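You operate a simulated robot arm through the tools that you are given. There is no shell and no other tool. Be economical: measure what you need, move in short steps, check, and stop when the job is done.

The job below is to be done with a simulated robot arm. You get a single attempt, and the scene is never put back.

Task
Ladle broth from the tub till the purple bowl is a quarter full.
Fine: stand the silver ladle back in the tool pot; white lid back on the white tub; the pink bowl stays where it is, empty.

The check looks at the end state, three seconds after you hand in, the way a careful person would. Anything else that was tipped, shoved, dropped, spilled or broken makes it a failure. Lids that push on must go on centred and level and be pressed home; caps that screw on are set level and turned clockwise until they are tight.

Robot
A 7-joint arm with a two-finger parallel gripper, fixed in place. Base frame: the origin is at the foot of the arm, x ahead of it, y to its left, z up; the work surface is at about z = 0. Lengths are in m, angles in degrees, forces in N, time in s.
With the tool pointing down near the work surface it reaches from about 0.22 to 0.58 m from the base axis. Its first joint turns from -66.0 to 66.0 degrees. Payload 2.5 kg.
The tool frame sits at the grasp point between the pads (the TCP): z along the fingers, y along the line on which they close. The tips reach 0.023 m beyond it. Largest opening 0.094 m; finger width 0.038, thickness 0.01; the body of the gripper, 0.054 by 0.096 m, starts 0.039 m behind the TCP.
Orientation is told as [roll, pitch, yaw] about the base's x, y, z axes, in that order, counted from this pose: with the fingers straight down and closing along the base's y, the tool's x points along the base's -x, its y along +y and its z along -z.

Tools
- The arm moves only by the tool step_arm. Its argument "series" is one flat list of numbers, 7 for each row, row after row: the shift along the tool's x, y, z in cm, then the turn, a rotation vector about the tool's x, y, z in degrees, then the gripper command, from -1 (fully open) to 1 (shut), values between in proportion. In form: [x, y, z, wx, wy, wz, fingers, x, y, z, wx, wy, wz, fingers, ...]. A call has 1 to 20 rows; each row is the pose to reach, as a shift and turn from the pose commanded when the call began, along the tool's axes at that moment. A row lasts 0.2 s, in which the tool goes at most 0.05 m and 8.6 degrees; a call with a longer step from one row to the next is refused whole, and so is a gripper value outside its range. A pose out of reach is approached as far as the arm can. The call stops where the force on the tool passes 70 N (or 10 N more than at its start, if that is more) or the arm is blocked; 0.2 s more then pass. The fingers move at their own pace (about 0.108 m/s each) and stop on an object; they squeeze with about 31 N. The grip force told is the motor's: it shows also when the fingers shut on nothing. Time passes only in rows, and 0.2 s behind the last, so rows that repeat a pose let the fingers close. It gives the time, the measured TCP pose, the force on the tool (base axes), the opening and the grip force at its end, in the units of the frame above (readings bear some noise), with the torque about the TCP (base axes, N m) and any sound that the robot's microphone picked up.
- Cameras (640 x 400 px; columns grow to the right, rows downward): "scene" is fixed at [0.115, -0.4021, 0.5743]; the picture's right is [0.92, -0.38, 0.00], its down [-0.16, -0.38, -0.91] and it looks along [0.35, 0.84, -0.42] (base axes); focal length 287 px, centre (320, 200). "wrist" rides on the gripper at [0.086, 0.016, -0.075] in the tool frame; the picture's right is [-0.18, 0.98, 0.00], its down [-0.58, -0.11, -0.81] and it looks along [-0.79, -0.15, 0.59] (tool axes); focal length 243 px, centre (320, 200). There is no depth. A picture from a camera that has moved, and an enlarged one, comes with that camera's place and axes in the base frame and with its lens. The place of the scene camera against the robot may be out by one fixed shift of up to 0.025 m in any direction.
- get_image(camera): a new picture of that camera. It takes no simulated time.
- close_up(camera, box): a new picture of the part [left, top, right, bottom] of that camera's present view, enlarged. It takes no simulated time.
- job_done(): hands the job in; it is judged then, once.

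Go step by step. Nothing tells you positions but the pictures and the camera data: compare them with the known pose of the tool, close in by small moves and look again before you grip or let go. The budget is 120 turns and 76 pictures, counting those below and the enlarged ones. Unless the task says otherwise, let go and move clear before handing in, and close with one line.

The tools are called after "Request:" as a command line: name --argument value ..., lists and objects as JSON in quotes. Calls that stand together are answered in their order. step_arm: Moves the arm, as the interface text tells. Its arguments: {"type":"object","properties":{"series":{"type":"array","items":{"type":"number"}}},"required":["series"]} The other tools are called the same way: get_image (camera) takes a picture; close_up (camera, box) takes an enlarged picture of a part of a camera's view; job_done () hands the job in.

At the start:

```text
time_s: 0.0
tool_pos: [0.2266, 0.2842, 0.4992]
ee_rot: [0.0, 0.0, 0.0]
force: [-0.5, 0.4, -0.5]
ft_torque: [-0.04, 0.02, 0.02]
width: 0.094
gripper_force: 0.1
```

scene: 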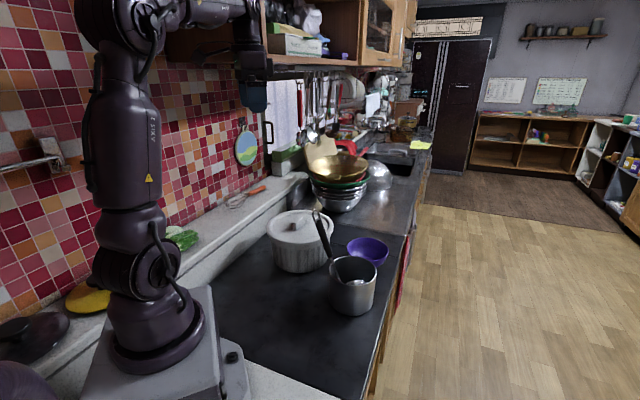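
wrist: 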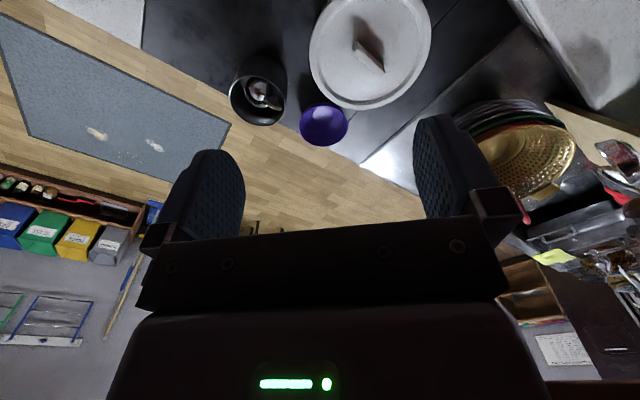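

I see a white lidded tub, a steel pot with a ladle and a purple bowl on the dark counter; the pink bowl isn't obvious yet. I'll enlarge the area.

Request:
close_up --camera "scene" --box '[220, 180, 440, 320]'

Request:
close_up --camera "wrist" --box '[200, 0, 460, 162]'

```text
2.86 times, centred on (330, 250) of scene
camera zoom: at [0.115, -0.4021, 0.5743], right [0.92, -0.38, 0.0], down [-0.16, -0.38, -0.91], along [0.35, 0.84, -0.42], focal length 821 px, centre (291, 57)
```

zoom: 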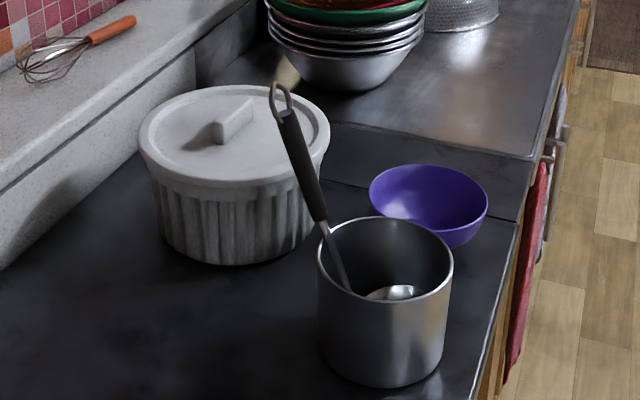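

```text
2.46 times, centred on (330, 81) of wrist
camera zoom: at [0.1393, 0.3006, 0.5754], right [0.18, 0.98, 0.0], down [0.58, -0.11, 0.81], along [0.79, -0.15, -0.59], focal length 597 px, centre (295, 493)
```

zoom: 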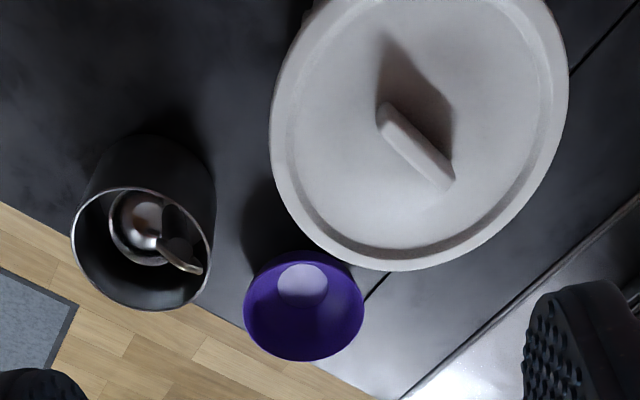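

The tub centre is near (0.33, 0.35), the pot near (0.39, 0.13), and the purple bowl near (0.51, 0.24). The lid's bar runs about 38° from x. I'll move above the lid and look again.

Request:
step_arm --series '[-1.77, 1.02, 2.67, 0, 0, -6.33, -1, -3.53, 2.03, 5.33, 0, 0, -12.67, -1, -5.3, 3.05, 8, 0, 0, -19, -1, -7.07, 4.07, 10.67, 0, 0, -25.3, -1, -8.83, 5.08, 13.33, 0, 0, -31.7, -1, -10.6, 6.1, 16, 0, 0, -38, -1, -10.6, 6.1, 16, 0, 0, -38, -1]'

Request:
get_image --camera "wrist"

Request:
get_image --camera "scene"

```text
time_s: 1.6
tool_pos: [0.3306, 0.3435, 0.3385]
ee_rot: [0.1, 0.0, 38.1]
force: [-0.4, -0.1, -0.9]
ft_torque: [-0.01, 0.02, -0.01]
width: 0.0938
gripper_force: 0.1
```

```text
71 pictures are left
camera wrist: at [0.2532, 0.3035, 0.4152], right [-0.46, 0.89, 0.0], down [0.52, 0.27, 0.81], along [0.72, 0.37, -0.59], focal length 243 px, centre (320, 200)
```

wrist: 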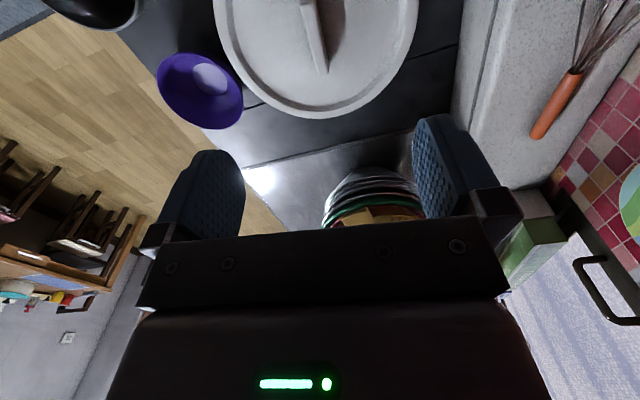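

```text
70 pictures are left
```

scene: 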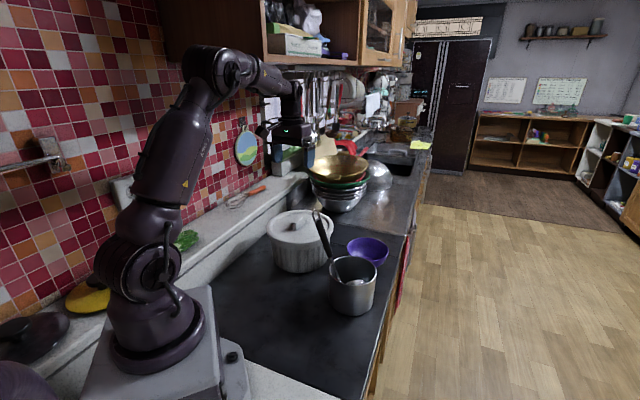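

The knob appears centred near (0.351, 0.350) with its top about z 0.12. I'll descend to z≈0.2 and look again.

Request:
step_arm --series '[-0.7, -0.2, 4.5, 0, 0, 0, -1, -1.4, -0.4, 9, 0, 0, 0, -1, -2.1, -0.56, 13, 0, 0, 0, -1]'

Request:
get_image --camera "wrist"

Request:
close_up --camera "scene" --box '[220, 150, 440, 290]'

```text
time_s: 2.4
tool_pos: [0.3506, 0.3523, 0.2087]
ee_rot: [0.0, -0.2, 38.0]
force: [-0.3, 0.0, 0.0]
ft_torque: [0.03, 0.01, -0.04]
width: 0.0939
gripper_force: 0.0
```

```text
69 pictures are left
camera wrist: at [0.2725, 0.3113, 0.2856], right [-0.46, 0.89, 0.0], down [0.52, 0.27, 0.81], along [0.72, 0.37, -0.59], focal length 243 px, centre (320, 200)
```

wrist: 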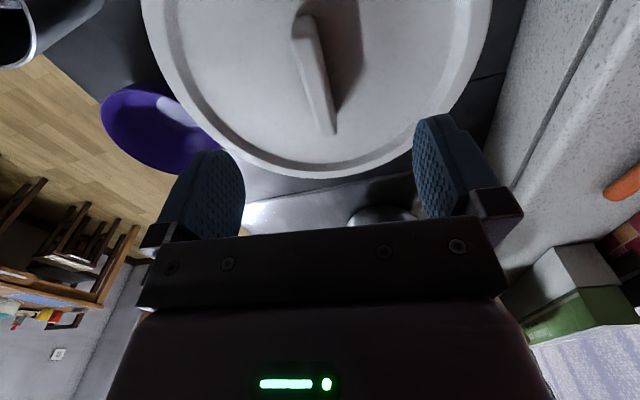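

```text
2.86 times, centred on (330, 220) of scene
camera zoom: at [0.115, -0.4021, 0.5743], right [0.92, -0.38, 0.0], down [-0.16, -0.38, -0.91], along [0.35, 0.84, -0.42], focal length 821 px, centre (291, 143)
```

zoom: 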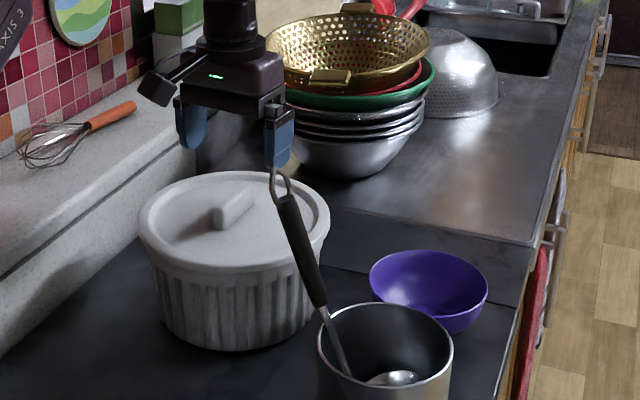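

The bar sits between the fingers, slightly rotated. I'll turn a few degrees more, descend to z≈0.165 and check.

Request:
step_arm --series '[0.3, 0.08, 2.2, 0, 0, -1.5, -1, 0.6, 0.15, 4.4, 0, 0, -3, -1]'

Request:
get_image --camera "wrist"

Request:
close_up --camera "scene" --box '[250, 170, 350, 270]'

```text
time_s: 3.0
tool_pos: [0.3463, 0.3505, 0.1672]
ee_rot: [0.1, 0.0, 41.0]
force: [0.0, 0.1, 0.1]
ft_torque: [-0.01, -0.02, -0.01]
width: 0.0936
gripper_force: 0.0
```

```text
67 pictures are left
camera wrist: at [0.2694, 0.3058, 0.2429], right [-0.51, 0.86, 0.0], down [0.51, 0.3, 0.81], along [0.7, 0.41, -0.59], focal length 243 px, centre (320, 200)
```

wrist: 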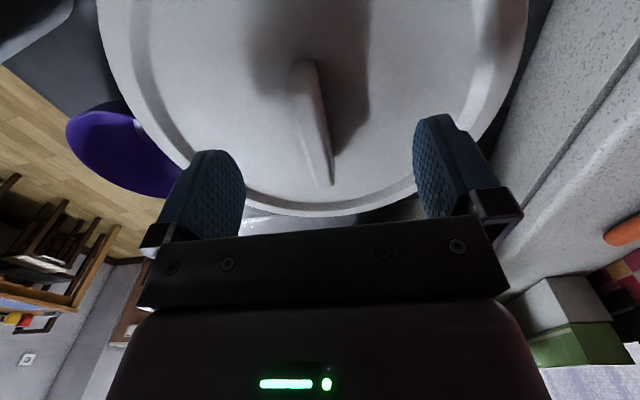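

```text
4.00 times, centred on (300, 220) of scene
camera zoom: at [0.115, -0.4021, 0.5743], right [0.92, -0.38, 0.0], down [-0.16, -0.38, -0.91], along [0.35, 0.84, -0.42], focal length 1150 px, centre (400, 120)
```

zoom: 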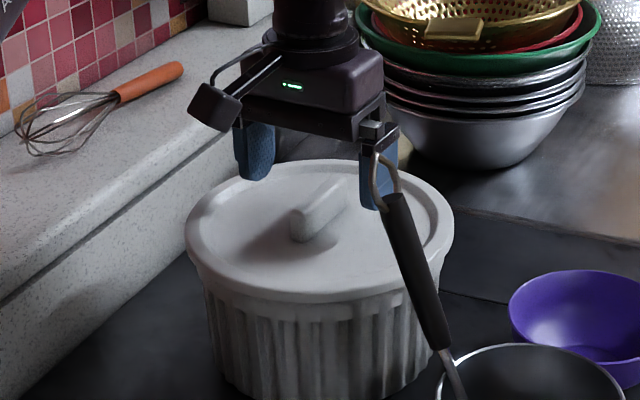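

The finger tips are about 5 mm above the lid with the bar between them. I'll close on it.

Request:
step_arm --series '[0.6, 0, 0.2, 0, 0, 0, -1, 0.6, 0, 0.2, 0, 0, 0, 0, 0.6, 0, 0.2, 0, 0, 0, 1, 0.6, 0, 0.2, 0, 0, 0, 1, 0.6, 0, 0.2, 0, 0, 0, 1]'

Request:
get_image --camera "wrist"

```text
time_s: 4.2
tool_pos: [0.3417, 0.3468, 0.1657]
ee_rot: [-0.1, 0.0, 41.0]
force: [7.2, -5.5, 1.2]
ft_torque: [-0.49, 0.27, 0.24]
width: 0.0131
gripper_force: 30.9
```

```text
65 pictures are left
camera wrist: at [0.2658, 0.3022, 0.241], right [-0.51, 0.86, 0.0], down [0.51, 0.3, 0.81], along [0.7, 0.41, -0.59], focal length 243 px, centre (320, 200)
```

wrist: 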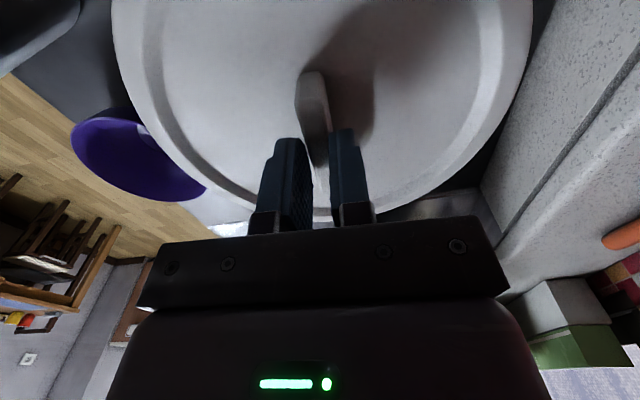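

Gripped the bar (13 mm), with a 9 N sideways load. I'll ease it a couple of mm and raise gently.

Request:
step_arm --series '[0, -0.15, 0, 0, 0, 0, 1, 0, -0.15, 0, 0, 0, 0, 1]'

```text
time_s: 4.8
tool_pos: [0.342, 0.3474, 0.1654]
ee_rot: [0.1, 0.0, 41.1]
force: [0.4, -5.1, 8.2]
ft_torque: [-0.31, 0.23, 0.13]
width: 0.013
gripper_force: 31.2
```

Now lift slowly.

Request:
step_arm --series '[0, -0.15, -0.5, 0, 0, 0, 1, 0, -0.15, -1, 0, 0, 0, 1, 0, -0.15, -2, 0, 0, 0, 1, 0, -0.15, -3, 0, 0, 0, 1, 0, -0.15, -3, 0, 0, 0, 1]'

Request:
get_image --camera "wrist"

Request:
close_up --camera "scene" --box '[220, 150, 440, 290]'

```text
time_s: 6.0
tool_pos: [0.3428, 0.3444, 0.194]
ee_rot: [0.0, 0.0, 40.9]
force: [0.0, 0.1, -0.6]
ft_torque: [0.0, -0.02, 0.0]
width: 0.0133
gripper_force: 31.0
```

```text
64 pictures are left
camera wrist: at [0.2672, 0.3005, 0.2697], right [-0.51, 0.86, 0.0], down [0.51, 0.3, 0.81], along [0.7, 0.41, -0.59], focal length 243 px, centre (320, 200)
```

wrist: 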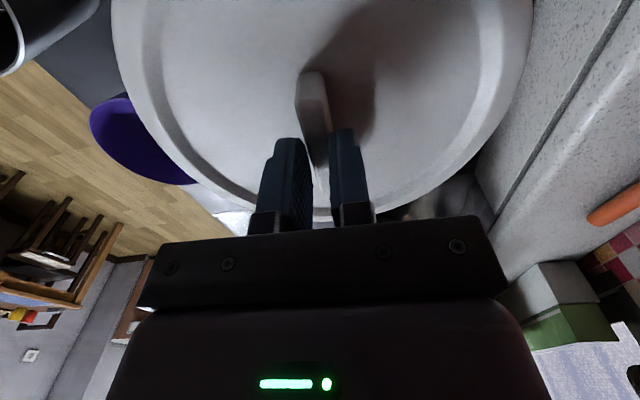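

```text
2.86 times, centred on (330, 220) of scene
camera zoom: at [0.115, -0.4021, 0.5743], right [0.92, -0.38, 0.0], down [-0.16, -0.38, -0.91], along [0.35, 0.84, -0.42], focal length 821 px, centre (291, 143)
```

zoom: 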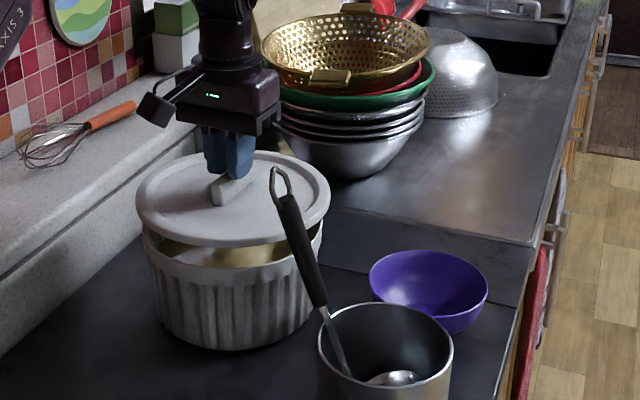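

The lid came off clean and broth is visible. I'll raise it well above the ladle and carry it to the clear counter near (0.25, 0.02).

Request:
step_arm --series '[0, 0, -4.5, 0, 0, 0, 1, 0, 0, -9, 0, 0, 0, 1, 0, 0, -13.6, 0, 0, 0, 1, 3.66, -2.35, -13.6, 0, 0, 0, 1, 7.32, -4.7, -13.6, 0, 0, 0, 1, 10.98, -7.05, -13.6, 0, 0, 0, 1, 14.65, -9.4, -13.6, 0, 0, 0, 1, 18.3, -11.75, -13.6, 0, 0, 0, 1, 21.97, -14.1, -13.6, 0, 0, 0, 1, 25.6, -16.45, -13.6, 0, 0, 0, 1, 29.3, -18.8, -13.6, 0, 0, 0, 1, 29.3, -18.8, -13.6, 0, 0, 0, 1]'

Request:
get_image --camera "scene"

Request:
get_image --camera "wrist"

```text
time_s: 8.6
tool_pos: [0.2452, 0.0115, 0.3314]
ee_rot: [-0.1, 0.0, 41.0]
force: [-0.9, -0.1, -0.3]
ft_torque: [0.03, -0.01, -0.02]
width: 0.0133
gripper_force: 30.5
```

```text
62 pictures are left
```

scene: 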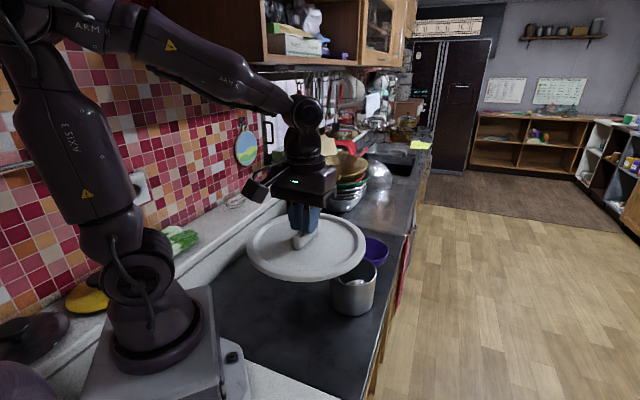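

```text
61 pictures are left
camera wrist: at [0.17, -0.0332, 0.407], right [-0.51, 0.86, 0.0], down [0.51, 0.3, 0.81], along [0.7, 0.41, -0.59], focal length 243 px, centre (320, 200)
```

wrist: 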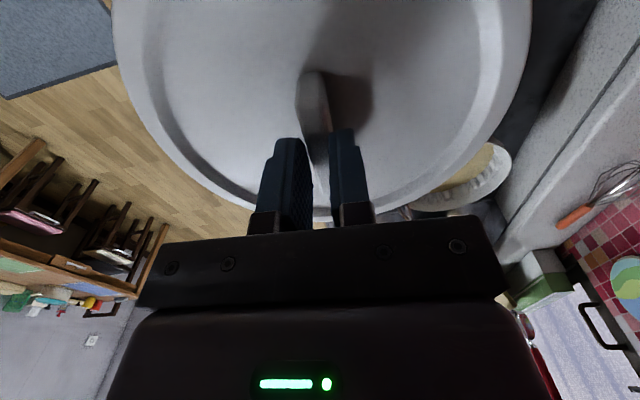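

The lid is over the drop spot. I'll check the counter seam and pot clearance there before lowering.

Request:
close_up --camera "scene" --box '[180, 260, 404, 400]'

```text
2.86 times, centred on (292, 330) of scene
camera zoom: at [0.115, -0.4021, 0.5743], right [0.92, -0.38, 0.0], down [-0.16, -0.38, -0.91], along [0.35, 0.84, -0.42], focal length 821 px, centre (400, -171)
```

zoom: 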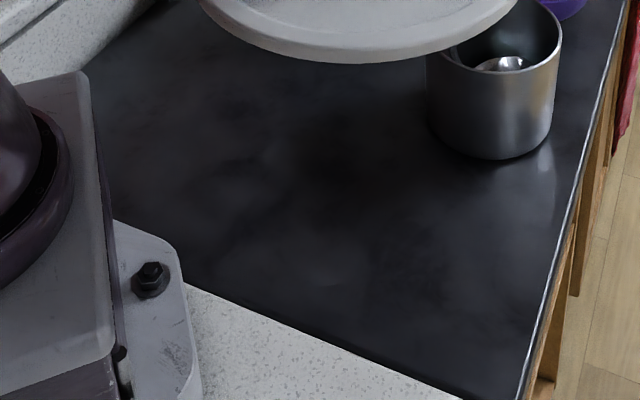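

The granite near the base may be at another height, so I'll set the lid fully on the dark area at about (0.215, 0.17), clear of tub, pot and ledge.

Request:
step_arm --series '[-2.03, 3.48, 0, 0, 0, 0, 1, -4.06, 6.97, 0, 0, 0, 0, 1, -6.1, 10.45, 0, 0, 0, 0, 1, -8.13, 13.94, 0, 0, 0, 0, 1, -8.13, 13.94, 4.5, 0, 0, 0, 1, -8.13, 13.94, 9, 0, 0, 0, 1, -8.13, 13.94, 13.5, 0, 0, 0, 1, -8.13, 13.94, 18, 0, 0, 0, 1, -8.13, 13.94, 22.5, 0, 0, 0, 1, -8.13, 13.94, 24.5, 0, 0, 0, 1]'

Request:
close_up --camera "scene" --box '[180, 200, 420, 350]'

```text
time_s: 10.8
tool_pos: [0.2148, 0.1699, 0.0825]
ee_rot: [-0.1, -0.1, 41.0]
force: [-0.5, 0.3, -0.3]
ft_torque: [0.01, -0.02, 0.05]
width: 0.0129
gripper_force: 31.3
```

```text
2.67 times, centred on (300, 275) of scene
camera zoom: at [0.115, -0.4021, 0.5743], right [0.92, -0.38, 0.0], down [-0.16, -0.38, -0.91], along [0.35, 0.84, -0.42], focal length 766 px, centre (373, 0)
```

zoom: 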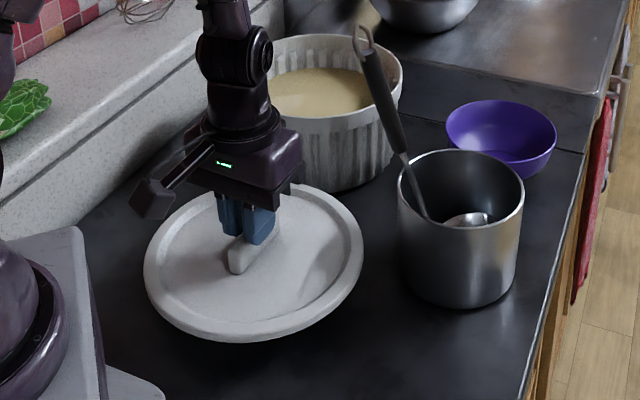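

The lid hovers over a clear patch. I'll lower in small steps watching the force.

Request:
step_arm --series '[0, 0, 0.8, 0, 0, 0, 1, 0, 0, 1.6, 0, 0, 0, 1, 0, 0, 2.2, 0, 0, 0, 1, 0, 0, 2.6, 0, 0, 0, 1, 0, 0, 2.6, 0, 0, 0, 1]'

```text
time_s: 12.0
tool_pos: [0.2156, 0.1708, 0.0573]
ee_rot: [0.0, -0.2, 41.0]
force: [-4.3, 0.4, 25.6]
ft_torque: [-0.03, 0.07, -0.02]
width: 0.0131
gripper_force: 30.6
```

The lid is down (contact at z≈0.058). I'll relax, release, and rise.

Request:
step_arm --series '[0, 0, -0.1, 0, 0, 0, 1, 0, 0, -0.1, 0, 0, 0, -0.5, 0, 0, -0.1, 0, 0, 0, -0.5, 0, 0, -0.1, 0, 0, 0, -0.5, 0, 0, -4, 0, 0, 0, -0.5, 0, 0, -8, 0, 0, 0, -0.5, 0, 0, -12.5, 0, 0, 0, -0.5, 0, 0, -17, 0, 0, 0, -0.5, 0, 0, -21, 0, 0, 0, -0.5]'

Request:
get_image --camera "wrist"

Request:
close_up --camera "scene" --box '[180, 180, 420, 330]'

```text
time_s: 14.0
tool_pos: [0.2141, 0.1683, 0.2685]
ee_rot: [0.0, 0.0, 41.1]
force: [0.1, 0.9, 0.5]
ft_torque: [0.01, 0.01, 0.02]
width: 0.0703
gripper_force: 0.1
```

```text
58 pictures are left
camera wrist: at [0.1391, 0.1241, 0.3457], right [-0.51, 0.86, 0.0], down [0.51, 0.3, 0.81], along [0.69, 0.41, -0.59], focal length 243 px, centre (320, 200)
```

wrist: 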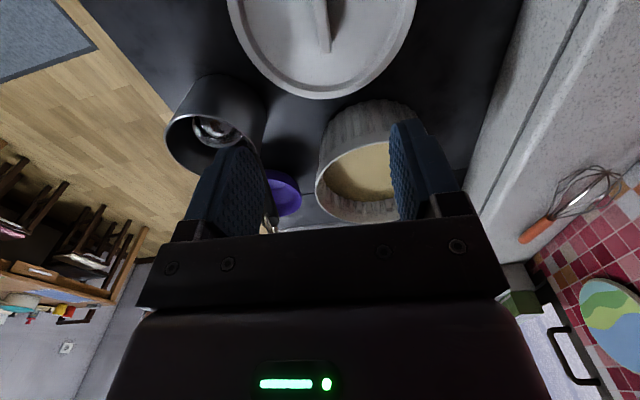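

```text
2.67 times, centred on (300, 255) of scene
camera zoom: at [0.115, -0.4021, 0.5743], right [0.92, -0.38, 0.0], down [-0.16, -0.38, -0.91], along [0.35, 0.84, -0.42], focal length 766 px, centre (373, 53)
```

zoom: 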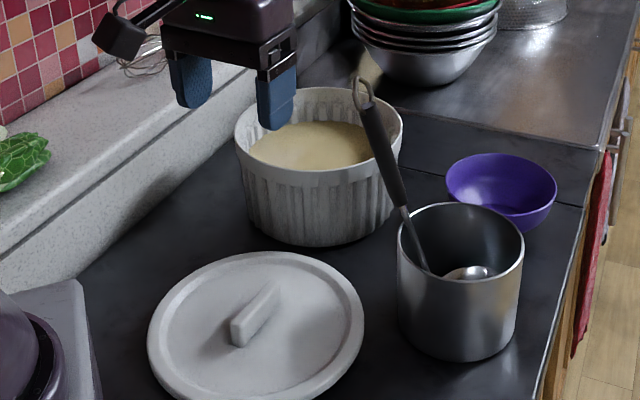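

The lid sits flat and the tub of broth is open. Next I'll get above the ladle handle with the hand turned so the handle's lean lies in the pad plane, and look closely.

Request:
step_arm --series '[0, 0, -4, 0, 0, 8.4, -1, 0, 0, -8, 0, 0, 16.8, -1, 0, 0, -10, 0, 0, 25.2, -1, -1.3, -0.96, -10, 0, 0, 33.6, -1, -2.6, -1.93, -10, 0, 0, 42, -1, -3.9, -2.9, -10, 0, 0, 50.4, -1, -5.2, -3.85, -10, 0, 0, 58.8, -1, -6.5, -4.8, -10, 0, 0, 67.2, -1, -7.9, -5.8, -10, 0, 0, 75.6, -1, -9.2, -6.7, -10, 0, 0, 84, -1, -10.5, -7.7, -10, 0, 0, 92.4, -1, -11.8, -8.67, -10, 0, 0, 100.8, -1, -11.8, -8.67, -10, 0, 0, 100.8, -1]'

Request:
get_image --camera "wrist"

Request:
get_image --camera "scene"

```text
time_s: 16.8
tool_pos: [0.3622, 0.1809, 0.3681]
ee_rot: [-0.1, 0.0, -59.9]
force: [-0.2, -0.2, 0.2]
ft_torque: [-0.01, 0.01, 0.04]
width: 0.0942
gripper_force: 0.0
```

```text
56 pictures are left
camera wrist: at [0.3333, 0.2644, 0.4437], right [0.94, 0.33, 0.0], down [0.2, -0.56, 0.81], along [0.27, -0.76, -0.59], focal length 243 px, centre (320, 200)
```

wrist: 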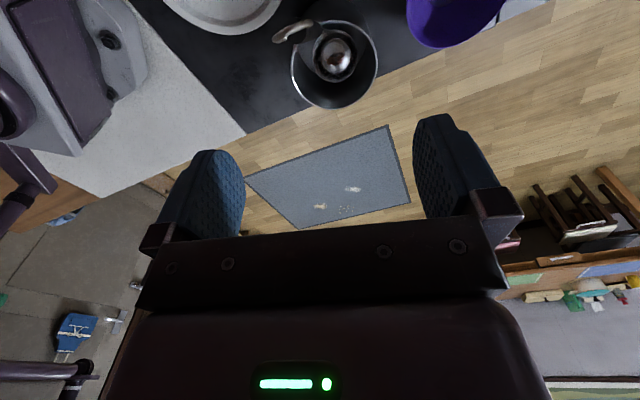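

```text
55 pictures are left
```

scene: 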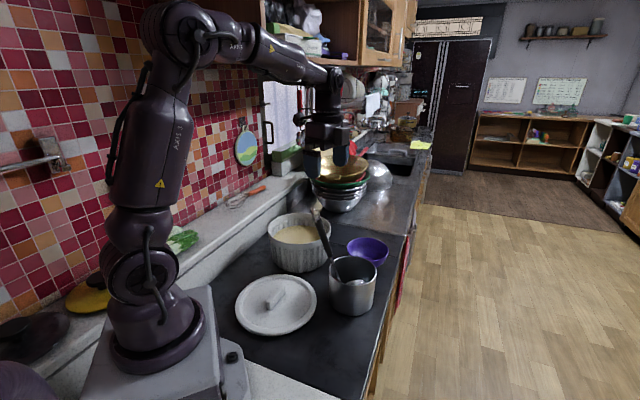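

Request:
close_up --camera "wrist" --box '[240, 0, 420, 112]'

Request:
close_up --camera "scene" --box '[290, 190, 400, 320]'

```text
3.56 times, centred on (330, 56) of wrist
camera zoom: at [0.3333, 0.2644, 0.4437], right [0.94, 0.33, 0.0], down [0.2, -0.56, 0.81], along [0.27, -0.76, -0.59], focal length 863 px, centre (284, 712)
```

zoom: 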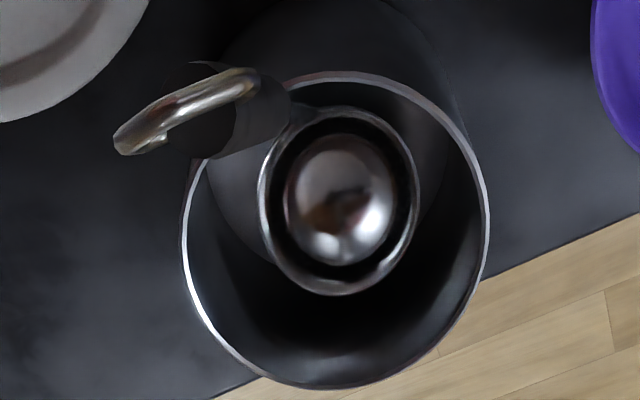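

```text
3.08 times, centred on (345, 255) of scene
camera zoom: at [0.115, -0.4021, 0.5743], right [0.92, -0.38, 0.0], down [-0.16, -0.38, -0.91], along [0.35, 0.84, -0.42], focal length 884 px, centre (243, 31)
```

zoom: 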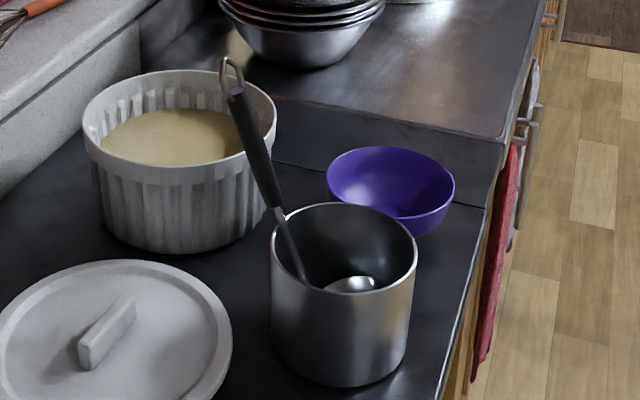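

I've triangulated the pot (rim centre about (0.407, 0.116, 0.09)). The ladle grip runs from (0.337, 0.184, 0.227) down to (0.363, 0.159, 0.124), leaning about 19°. A slanted side grasp lets me pour by rolling the wrist, so I'll back off and take that orientation first.

Request:
step_arm --series '[0.17, -2.85, 0, -2.19, -3.76, -7.21, -1, 0.34, -5.7, 0, -4.37, -7.53, -14.43, -1, 0.5, -8.5, 0, -6.56, -11.29, -21.64, -1, 0.68, -11.4, 0, -8.74, -15.06, -28.86, -1, 0.68, -11.4, 0, -10.93, -18.82, -36.07, -1, 0.68, -11.4, 0, -13.11, -22.59, -43.29, -1, 0.68, -11.4, 0, -15.3, -26.35, -50.5, -1, 0.68, -11.4, 0, -17.49, -30.11, -57.71, -1, 0.68, -11.4, 0, -19.67, -33.88, -64.93, -1, 0.68, -11.4, 0, -21.86, -37.64, -72.14, -1, 0.68, -11.4, 0, -24.04, -41.41, -79.36, -1, 0.68, -11.4, 0, -26.23, -45.17, -86.57, -1, 0.68, -11.4, 0, -28.41, -48.94, -93.79, -1, 0.68, -11.4, 0, -30.6, -52.7, -101, -1, 0.68, -11.4, 0, -30.6, -52.7, -101, -1]'

Request:
get_image --camera "wrist"

Request:
get_image --camera "scene"

```text
time_s: 20.0
tool_pos: [0.2605, 0.1314, 0.3711]
ee_rot: [-28.8, -46.0, 62.6]
force: [0.3, 0.2, -0.3]
ft_torque: [0.02, 0.0, 0.01]
width: 0.094
gripper_force: 0.1
out of reach, approached as far as the arm can: row 14, 15
```

```text
52 pictures are left
camera wrist: at [0.1707, 0.0644, 0.3502], right [-0.55, 0.81, -0.19], down [-0.33, 0.01, 0.95], along [0.77, 0.58, 0.26], focal length 243 px, centre (320, 200)
```

wrist: 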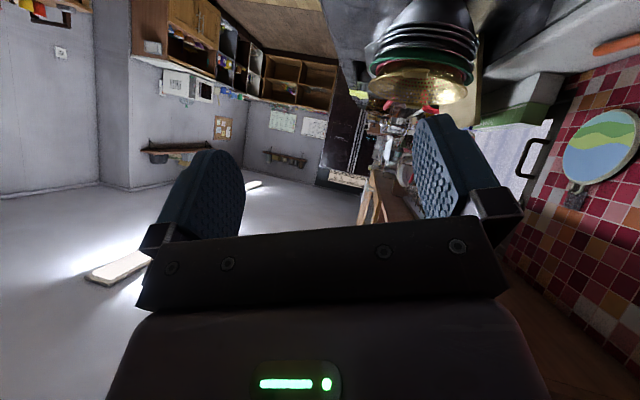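

```text
51 pictures are left
```

scene: 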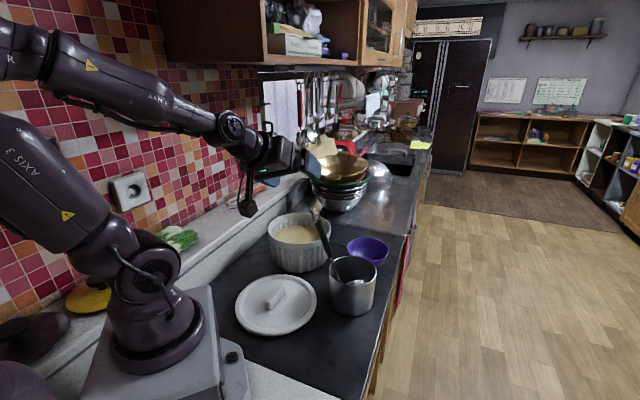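

Orientation reached. Now I'll descend to the pre-grasp point about 10 cm back from the handle.

Request:
step_arm --series '[2.25, 1.32, 2.59, 0, 0, 0, -1, 4.5, 2.65, 5.17, 0, 0, 0, -1, 6.76, 3.97, 7.76, 0, 0, 0, -1, 6.76, 3.97, 7.76, 0, 0, 0, -1]'

Request:
get_image --camera "wrist"

Request:
close_up --camera "scene" --box '[200, 150, 440, 300]'

```text
time_s: 21.0
tool_pos: [0.3095, 0.1645, 0.2747]
ee_rot: [-28.7, -46.2, 62.4]
force: [0.4, -0.4, -0.1]
ft_torque: [0.03, 0.0, -0.02]
width: 0.0938
gripper_force: 0.1
out of reach, approached as far as the arm can: row 1, 2, 3, 4
```

```text
50 pictures are left
camera wrist: at [0.2186, 0.0984, 0.2536], right [-0.55, 0.81, -0.19], down [-0.33, 0.01, 0.95], along [0.77, 0.58, 0.26], focal length 243 px, centre (320, 200)
```

wrist: 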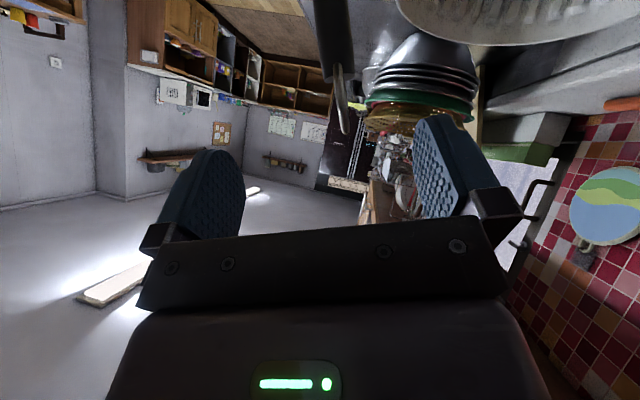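

```text
2.67 times, centred on (320, 225) of scene
camera zoom: at [0.115, -0.4021, 0.5743], right [0.92, -0.38, 0.0], down [-0.16, -0.38, -0.91], along [0.35, 0.84, -0.42], focal length 766 px, centre (320, 133)
```

zoom: 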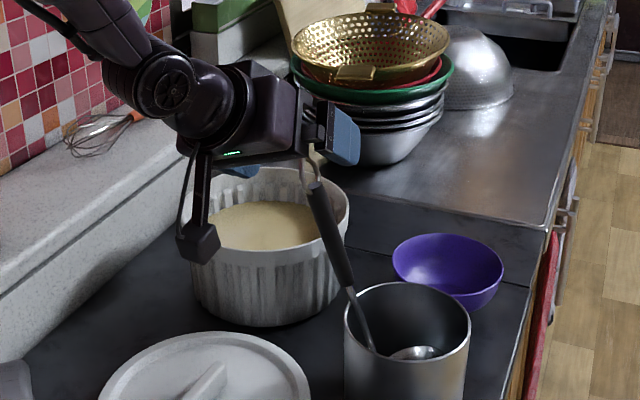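

The arm can't retract as far in this pose, so it stopped at (0.31, 0.165, 0.275). The handle is already between the fingers. I'll test what the commanded pose is before closing in.

Request:
step_arm --series '[0, 0, 0, 0, 0, 0, -1]'

```text
time_s: 21.4
tool_pos: [0.31, 0.1652, 0.2744]
ee_rot: [-28.7, -46.1, 62.5]
force: [0.0, 0.1, -0.3]
ft_torque: [-0.04, -0.01, -0.02]
width: 0.0944
gripper_force: 0.0
```

The commanded pose equals the measured one. Advancing halfway toward the handle.

Request:
step_arm --series '[1, 0.4, 2, 0, 0, 0, -1, 2, 0.8, 4, 0, 0, 0, -1, 2, 0.8, 4, 0, 0, 0, -1]'

Request:
get_image --camera "wrist"

Request:
close_up --camera "scene" --box '[200, 150, 440, 300]'

```text
time_s: 22.2
tool_pos: [0.3261, 0.1716, 0.2337]
ee_rot: [-28.7, -46.0, 62.5]
force: [0.2, 0.1, 0.2]
ft_torque: [-0.01, 0.02, 0.01]
width: 0.0941
gripper_force: 0.1
```

```text
48 pictures are left
camera wrist: at [0.2353, 0.1053, 0.2122], right [-0.55, 0.81, -0.19], down [-0.33, 0.01, 0.95], along [0.77, 0.58, 0.26], focal length 243 px, centre (320, 200)
```

wrist: 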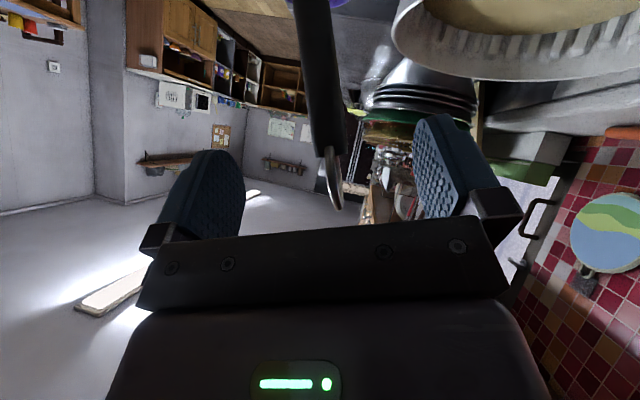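

```text
2.67 times, centred on (320, 225) of scene
camera zoom: at [0.115, -0.4021, 0.5743], right [0.92, -0.38, 0.0], down [-0.16, -0.38, -0.91], along [0.35, 0.84, -0.42], focal length 766 px, centre (320, 133)
```

zoom: 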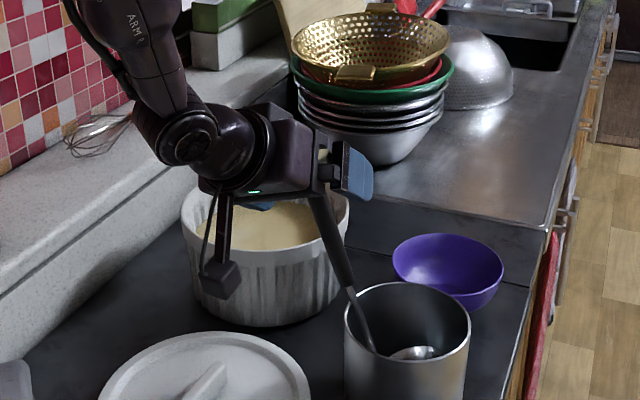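

The handle is aligned with the pads and offset about 7 mm, as expected. Moving in fully and closing.

Request:
step_arm --series '[0.5, 0.3, 1, 0, 0, 0, -1, 1, 0.5, 2, 0, 0, 0, -1, 1.4, 0.65, 2.9, 0, 0, 0, -1, 1.4, 0.65, 2.9, 0, 0, 0, -1]'

Request:
get_image --camera "wrist"

Request:
close_up --camera "scene" --box '[260, 180, 400, 280]'

```text
time_s: 23.2
tool_pos: [0.3375, 0.1778, 0.2022]
ee_rot: [-28.7, -46.1, 62.5]
force: [0.3, 0.8, -0.2]
ft_torque: [0.03, 0.0, 0.01]
width: 0.0938
gripper_force: 0.1
```

```text
46 pictures are left
camera wrist: at [0.2474, 0.1115, 0.1821], right [-0.55, 0.81, -0.19], down [-0.33, 0.01, 0.95], along [0.77, 0.58, 0.26], focal length 243 px, centre (320, 200)
```

wrist: 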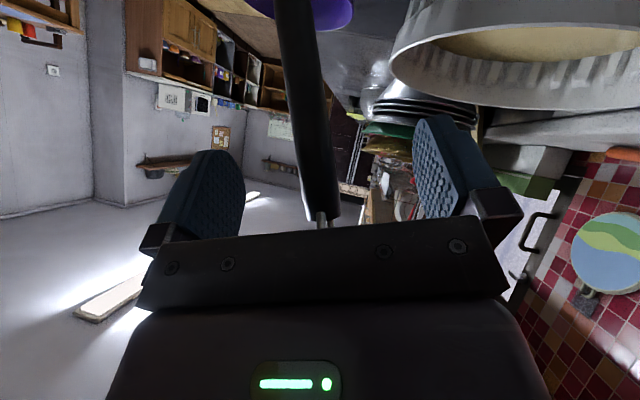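

```text
4.00 times, centred on (330, 230) of scene
camera zoom: at [0.115, -0.4021, 0.5743], right [0.92, -0.38, 0.0], down [-0.16, -0.38, -0.91], along [0.35, 0.84, -0.42], focal length 1150 px, centre (280, 80)
```

zoom: 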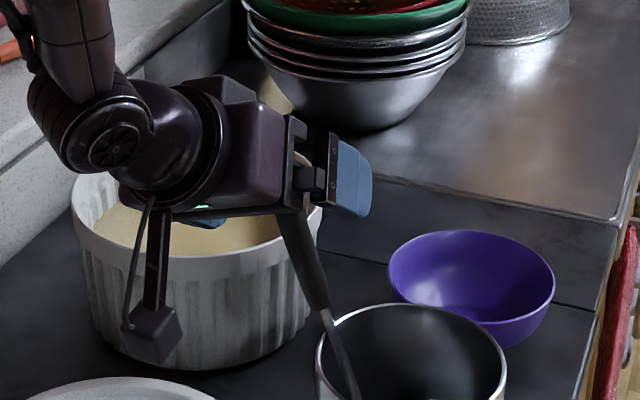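

The handle is centred between the pads with the hook clear of the palm. Closing.

Request:
step_arm --series '[0, 0, 0, 0, 0, 0, 0, 0, 0, 0, 0, 0, 0, 1, 0, 0, 0, 0, 0, 0, 1, 0, 0, 0, 0, 0, 0, 1]'

Request:
get_image --camera "wrist"

```text
time_s: 24.2
tool_pos: [0.3396, 0.1783, 0.2025]
ee_rot: [-28.8, -46.2, 62.5]
force: [2.3, -3.7, 3.0]
ft_torque: [-0.55, -0.31, -0.14]
width: 0.0203
gripper_force: 30.8
```

```text
44 pictures are left
camera wrist: at [0.2476, 0.1112, 0.1823], right [-0.55, 0.81, -0.2], down [-0.33, 0.01, 0.94], along [0.77, 0.58, 0.26], focal length 243 px, centre (320, 200)
```

wrist: 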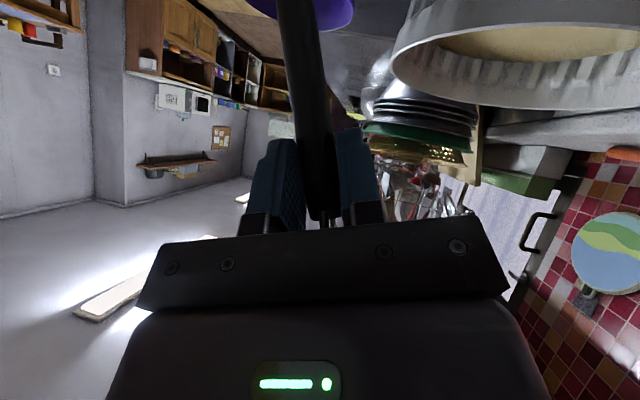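

Gripped at 20 mm width. Lifting straight up.

Request:
step_arm --series '[-1.44, -0.66, -1.22, 0, 0, 0, 1, -2.88, -1.33, -2.44, 0, 0, 0, 1, -4.32, -1.99, -3.65, 0, 0, 0, 1, -5.77, -2.65, -4.87, 0, 0, 0, 1, -7.2, -3.3, -6.1, 0, 0, 0, 1, -8.65, -3.98, -7.3, 0, 0, 0, 1, -10.1, -4.65, -8.53, 0, 0, 0, 1, -10.1, -4.65, -8.53, 0, 0, 0, 1]'

Request:
close_up --camera "scene" --box '[220, 150, 440, 290]'

Request:
get_image --camera "wrist"

```text
time_s: 26.0
tool_pos: [0.3376, 0.1781, 0.3443]
ee_rot: [-28.8, -46.0, 62.6]
force: [-0.5, 0.3, -0.5]
ft_torque: [0.06, 0.04, 0.02]
width: 0.0199
gripper_force: 31.4
```

```text
2.86 times, centred on (330, 220) of scene
camera zoom: at [0.115, -0.4021, 0.5743], right [0.92, -0.38, 0.0], down [-0.16, -0.38, -0.91], along [0.35, 0.84, -0.42], focal length 821 px, centre (291, 143)
```

zoom: 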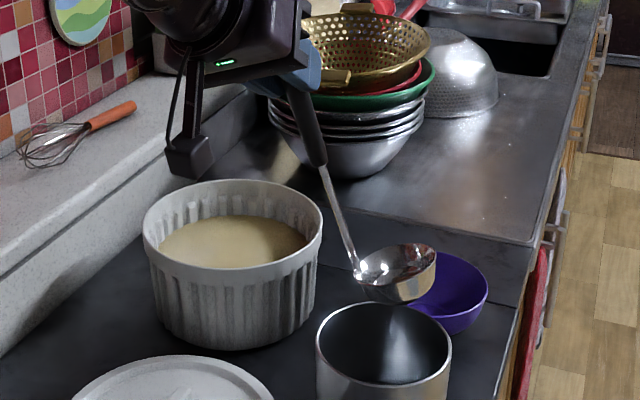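

```text
42 pictures are left
camera wrist: at [0.2466, 0.1114, 0.3227], right [-0.55, 0.81, -0.19], down [-0.33, 0.01, 0.95], along [0.77, 0.58, 0.26], focal length 243 px, centre (320, 200)
```

wrist: 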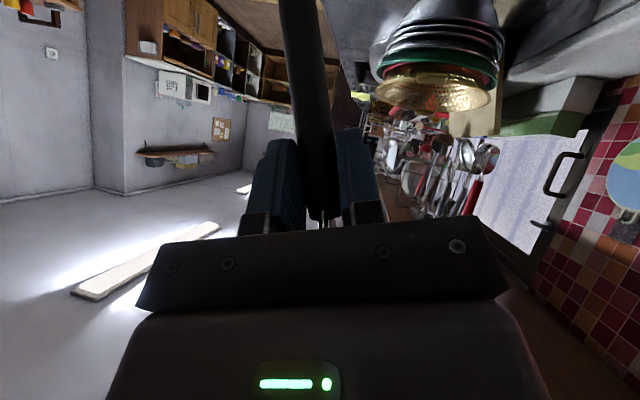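

The ladle is out, with its cup leaning about 20° with the handle. I'll level it with a small roll, then carry it over the tub at about (0.34, 0.343).

Request:
step_arm --series '[-0.9, -0.4, -0.8, -4.3, 0.57, 4.8, 1, -1.87, -0.86, -1.58, -8.6, 1.13, 9.6, 1, -1.87, -0.86, -1.58, -12.9, 1.7, 14.4, 1, -3.7, 1.7, -0.87, -12.9, 1.7, 14.4, 1, -5.5, 4.3, -0.15, -12.9, 1.7, 14.4, 1, -7.3, 6.9, 0.56, -12.9, 1.7, 14.4, 1, -9, 9.4, 1.27, -12.9, 1.7, 14.4, 1, -10.8, 12, 2, -12.9, 1.7, 14.4, 1, -12.62, 14.63, 2.7, -12.9, 1.7, 14.4, 1, -12.62, 14.63, 2.7, -12.9, 1.7, 14.4, 1]'

Request:
close_up --camera "scene" --box '[220, 130, 440, 270]'

```text
time_s: 28.2
tool_pos: [0.3072, 0.3662, 0.3696]
ee_rot: [-0.2, -48.1, 41.4]
force: [0.2, 0.2, -0.7]
ft_torque: [0.03, 0.02, 0.01]
width: 0.0202
gripper_force: 30.8
```

```text
2.86 times, centred on (330, 200) of scene
camera zoom: at [0.115, -0.4021, 0.5743], right [0.92, -0.38, 0.0], down [-0.16, -0.38, -0.91], along [0.35, 0.84, -0.42], focal length 821 px, centre (291, 200)
```

zoom: 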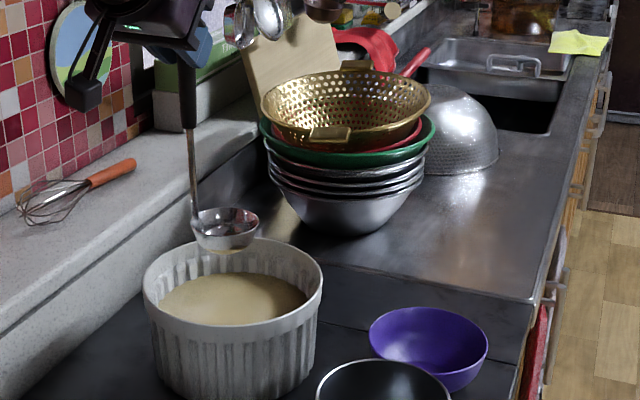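

The cup is level over the tub centre, with its rim at z≈0.186 and broth surface near z≈0.08. Lowering it slowly into the broth.

Request:
step_arm --series '[1.78, 0, 1.6, 0, 0, 0, 1, 3.57, 0, 3.2, 0, 0, 0, 1, 5.2, 0, 4.68, 0, 0, 0, 1, 5.94, 0, 5.35, 0, 0, 0, 1, 6.54, 0, 5.89, 0, 0, 0, 1, 7.13, 0, 6.42, 0, 0, 0, 1, 7.73, 0, 6.96, 0, 0, 0, 1, 8.3, 0, 7.5, 0, 0, 0, 1, 8.9, 0, 8.03, 0, 0, 0, 1, 9.36, 0, 8.43, 0, 0, 0, 1, 9.36, 0, 8.43, 0, 0, 0, 1, 9.36, 0, 8.43, 0, 0, 0, 1]'

Request:
close_up --camera "scene" --box '[220, 150, 440, 290]'

```text
time_s: 30.8
tool_pos: [0.3064, 0.369, 0.2428]
ee_rot: [-0.3, -48.1, 41.3]
force: [0.1, 0.4, -1.7]
ft_torque: [0.03, 0.03, -0.06]
width: 0.0203
gripper_force: 30.8
```

```text
2.86 times, centred on (330, 220) of scene
camera zoom: at [0.115, -0.4021, 0.5743], right [0.92, -0.38, 0.0], down [-0.16, -0.38, -0.91], along [0.35, 0.84, -0.42], focal length 821 px, centre (291, 143)
```

zoom: 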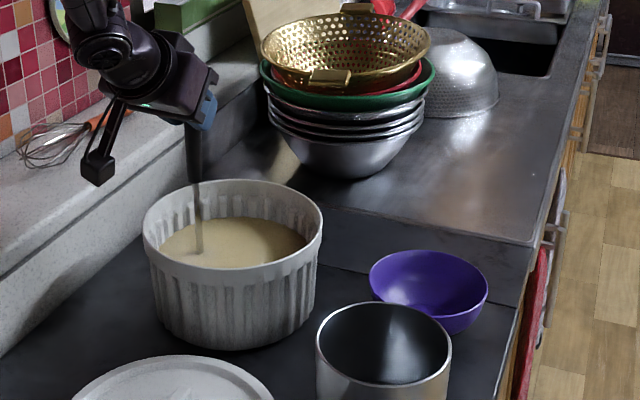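

The cup is submerged. I'll raise it slowly, let it drip, and check that it is filled.

Request:
step_arm --series '[-0.6, 0, -0.54, 0, 0, 0, 1, -1.2, 0, -1.08, 0, 0, 0, 1, -1.8, 0, -1.62, 0, 0, 0, 1, -2.4, 0, -2.16, 0, 0, 0, 1, -3, 0, -2.7, 0, 0, 0, 1, -3.8, 0, -3.4, 0, 0, 0, 1, -4.8, 0, -4.3, 0, 0, 0, 1, -5.8, 0, -5.2, 0, 0, 0, 1, -6.8, 0, -6.1, 0, 0, 0, 1, -7.8, 0, -7, 0, 0, 0, 1, -8.8, 0, -7.9, 0, 0, 0, 1, -9.43, 0, -8.5, 0, 0, 0, 1, -9.43, 0, -8.5, 0, 0, 0, 1, -9.43, 0, -8.5, 0, 0, 0, 1, -9.43, 0, -8.5, 0, 0, 0, 1]'

Request:
close_up --camera "scene" --box '[220, 150, 440, 290]'

```text
time_s: 34.0
tool_pos: [0.3064, 0.3703, 0.3711]
ee_rot: [-0.2, -48.1, 41.3]
force: [-0.1, 0.0, -2.4]
ft_torque: [0.0, 0.03, -0.04]
width: 0.0205
gripper_force: 30.9
```

```text
2.86 times, centred on (330, 220) of scene
camera zoom: at [0.115, -0.4021, 0.5743], right [0.92, -0.38, 0.0], down [-0.16, -0.38, -0.91], along [0.35, 0.84, -0.42], focal length 821 px, centre (291, 143)
```

zoom: 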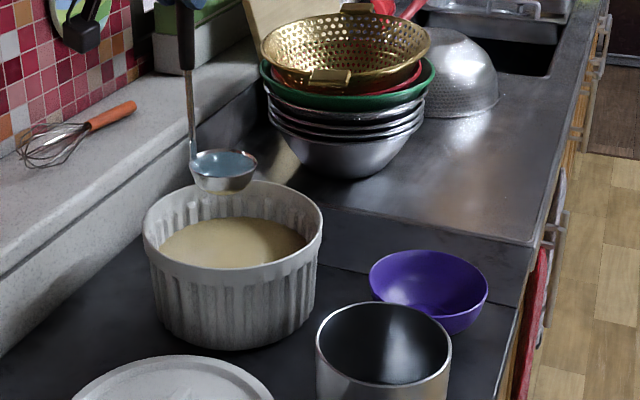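

The cup is filled just below its brim. I'll carry it smoothly and level to above the purple bowl, near (0.53, 0.24).

Request:
step_arm --series '[-0.13, -0.4, 0.15, 0.46, 0, 0.41, 1, -0.47, -1.41, 0.52, 1.6, 0, 1.45, 1, -0.94, -2.83, 1.04, 3.2, 0, 2.9, 1, -1.47, -4.44, 1.63, 5.1, 0, 4.55, 1, -2.07, -6.26, 2.3, 7.1, 0, 6.4, 1, -2.74, -8.28, 3.05, 9.4, 0, 8.5, 1, -3.34, -10.1, 3.72, 11.5, 0, 10.35, 1, -3.94, -11.9, 4.38, 13.6, 0, 12.2, 1, -4.6, -13.9, 5.13, 15.9, 0, 14.3, 1, -5.2, -15.8, 5.8, 17.9, 0, 16.1, 1, -5.74, -17.4, 6.39, 19.8, 0, 17.8, 1, -6.2, -18.8, 6.9, 21.4, 0, 19.25, 1, -6.55, -19.8, 7.28, 22.5, 0, 20.3, 1, -6.68, -20.2, 7.43, 23, 0, 20.7, 1, -6.68, -20.2, 7.43, 23, 0, 20.7, 1, -6.68, -20.2, 7.43, 23, 0, 20.7, 1]'

Request:
close_up --camera "scene" --box '[240, 130, 460, 270]'

```text
time_s: 37.4
tool_pos: [0.5156, 0.2834, 0.3698]
ee_rot: [0.0, -48.2, 10.3]
force: [0.2, 0.0, -0.9]
ft_torque: [0.05, 0.01, 0.0]
width: 0.0206
gripper_force: 30.8
```

```text
2.86 times, centred on (350, 200) of scene
camera zoom: at [0.115, -0.4021, 0.5743], right [0.92, -0.38, 0.0], down [-0.16, -0.38, -0.91], along [0.35, 0.84, -0.42], focal length 821 px, centre (234, 200)
```

zoom: 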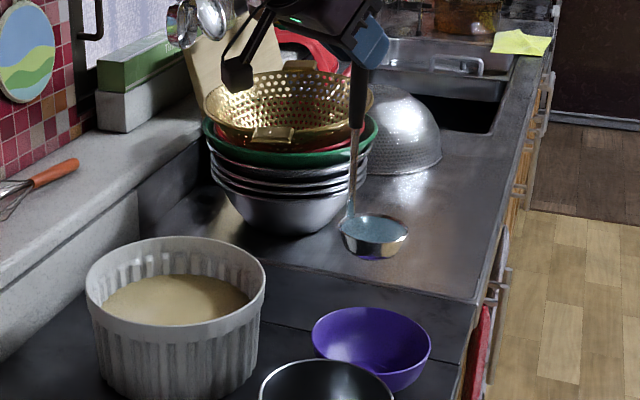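

The cup is above the bowl. Lowering about 5.5 cm.

Request:
step_arm --series '[0.5, 0, 0.45, 0, 0, 0, 1, 1.3, 0, 1.17, 0, 0, 0, 1, 2.1, 0, 1.9, 0, 0, 0, 1, 2.9, 0, 2.6, 0, 0, 0, 1, 3.6, 0, 3.24, 0, 0, 0, 1, 4.1, 0, 3.68, 0, 0, 0, 1, 4.1, 0, 3.68, 0, 0, 0, 1]'

Request:
close_up --camera "scene" --box '[280, 160, 440, 270]'

Request:
get_image --camera "wrist"

```text
time_s: 39.0
tool_pos: [0.5157, 0.2823, 0.3154]
ee_rot: [-0.1, -48.1, 10.3]
force: [-0.1, -0.4, -1.4]
ft_torque: [0.06, 0.02, 0.02]
width: 0.0203
gripper_force: 30.9
```

```text
3.64 times, centred on (360, 215) of scene
camera zoom: at [0.115, -0.4021, 0.5743], right [0.92, -0.38, 0.0], down [-0.16, -0.38, -0.91], along [0.35, 0.84, -0.42], focal length 1045 px, centre (174, 146)
```

zoom: 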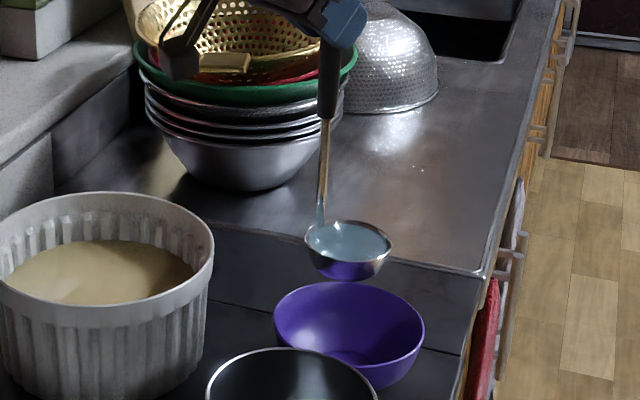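

```text
36 pictures are left
camera wrist: at [0.4014, 0.2789, 0.3021], right [-0.05, 0.99, 0.14], down [-0.19, -0.14, 0.97], along [0.98, 0.03, 0.2], focal length 243 px, centre (320, 200)
```

wrist: 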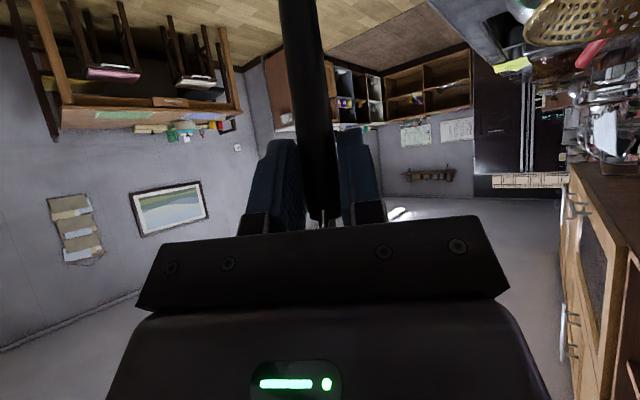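

The cup is directly over the bowl. I'll lower slightly more and begin a slow roll, moving the hand so the cup stays over the bowl, to about 44° tilt first.

Request:
step_arm --series '[0.9, 0.5, 0.8, 0, 0, 0, 1, 1.86, 1, 1.67, 0, 0, 0, 1, 1.51, -0.385, 1.67, 0, 0, 6, 1, 1.31, -1.8, 1.67, 0, 0, 12, 1, 1.26, -3.23, 1.67, 0, 0, 18, 1, 1.36, -4.65, 1.67, 0, 0, 24, 1, 1.6, -6.06, 1.67, 0, 0, 30, 1, 1.99, -7.43, 1.67, 0, 0, 36, 1, 2.53, -8.76, 1.67, 0, 0, 42, 1, 3.2, -10.02, 1.67, 0, 0, 48, 1, 3.99, -11.2, 1.67, 0, 0, 54, 1, 4.91, -12.3, 1.67, 0, 0, 60, 1, 4.91, -12.3, 1.67, 0, 0, 60, 1, 4.91, -12.3, 1.67, 0, 0, 60, 1]'

Request:
close_up --camera "scene" --box '[280, 160, 440, 270]'

```text
time_s: 42.0
tool_pos: [0.5177, 0.1584, 0.2683]
ee_rot: [44.0, -21.8, -58.7]
force: [0.8, -0.5, -0.4]
ft_torque: [-0.08, 0.01, 0.0]
width: 0.0204
gripper_force: 31.3
```

```text
3.64 times, centred on (360, 215) of scene
camera zoom: at [0.115, -0.4021, 0.5743], right [0.92, -0.38, 0.0], down [-0.16, -0.38, -0.91], along [0.35, 0.84, -0.42], focal length 1045 px, centre (174, 146)
```

zoom: 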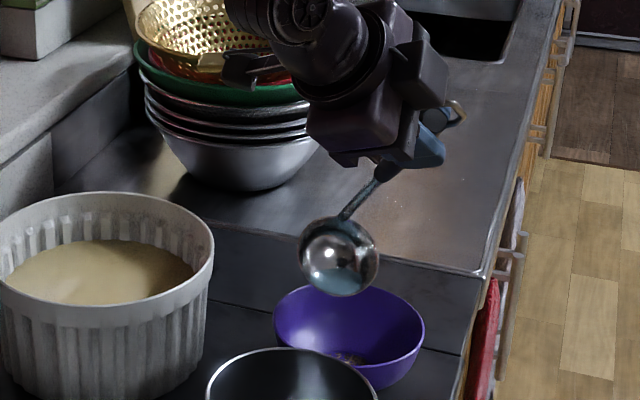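

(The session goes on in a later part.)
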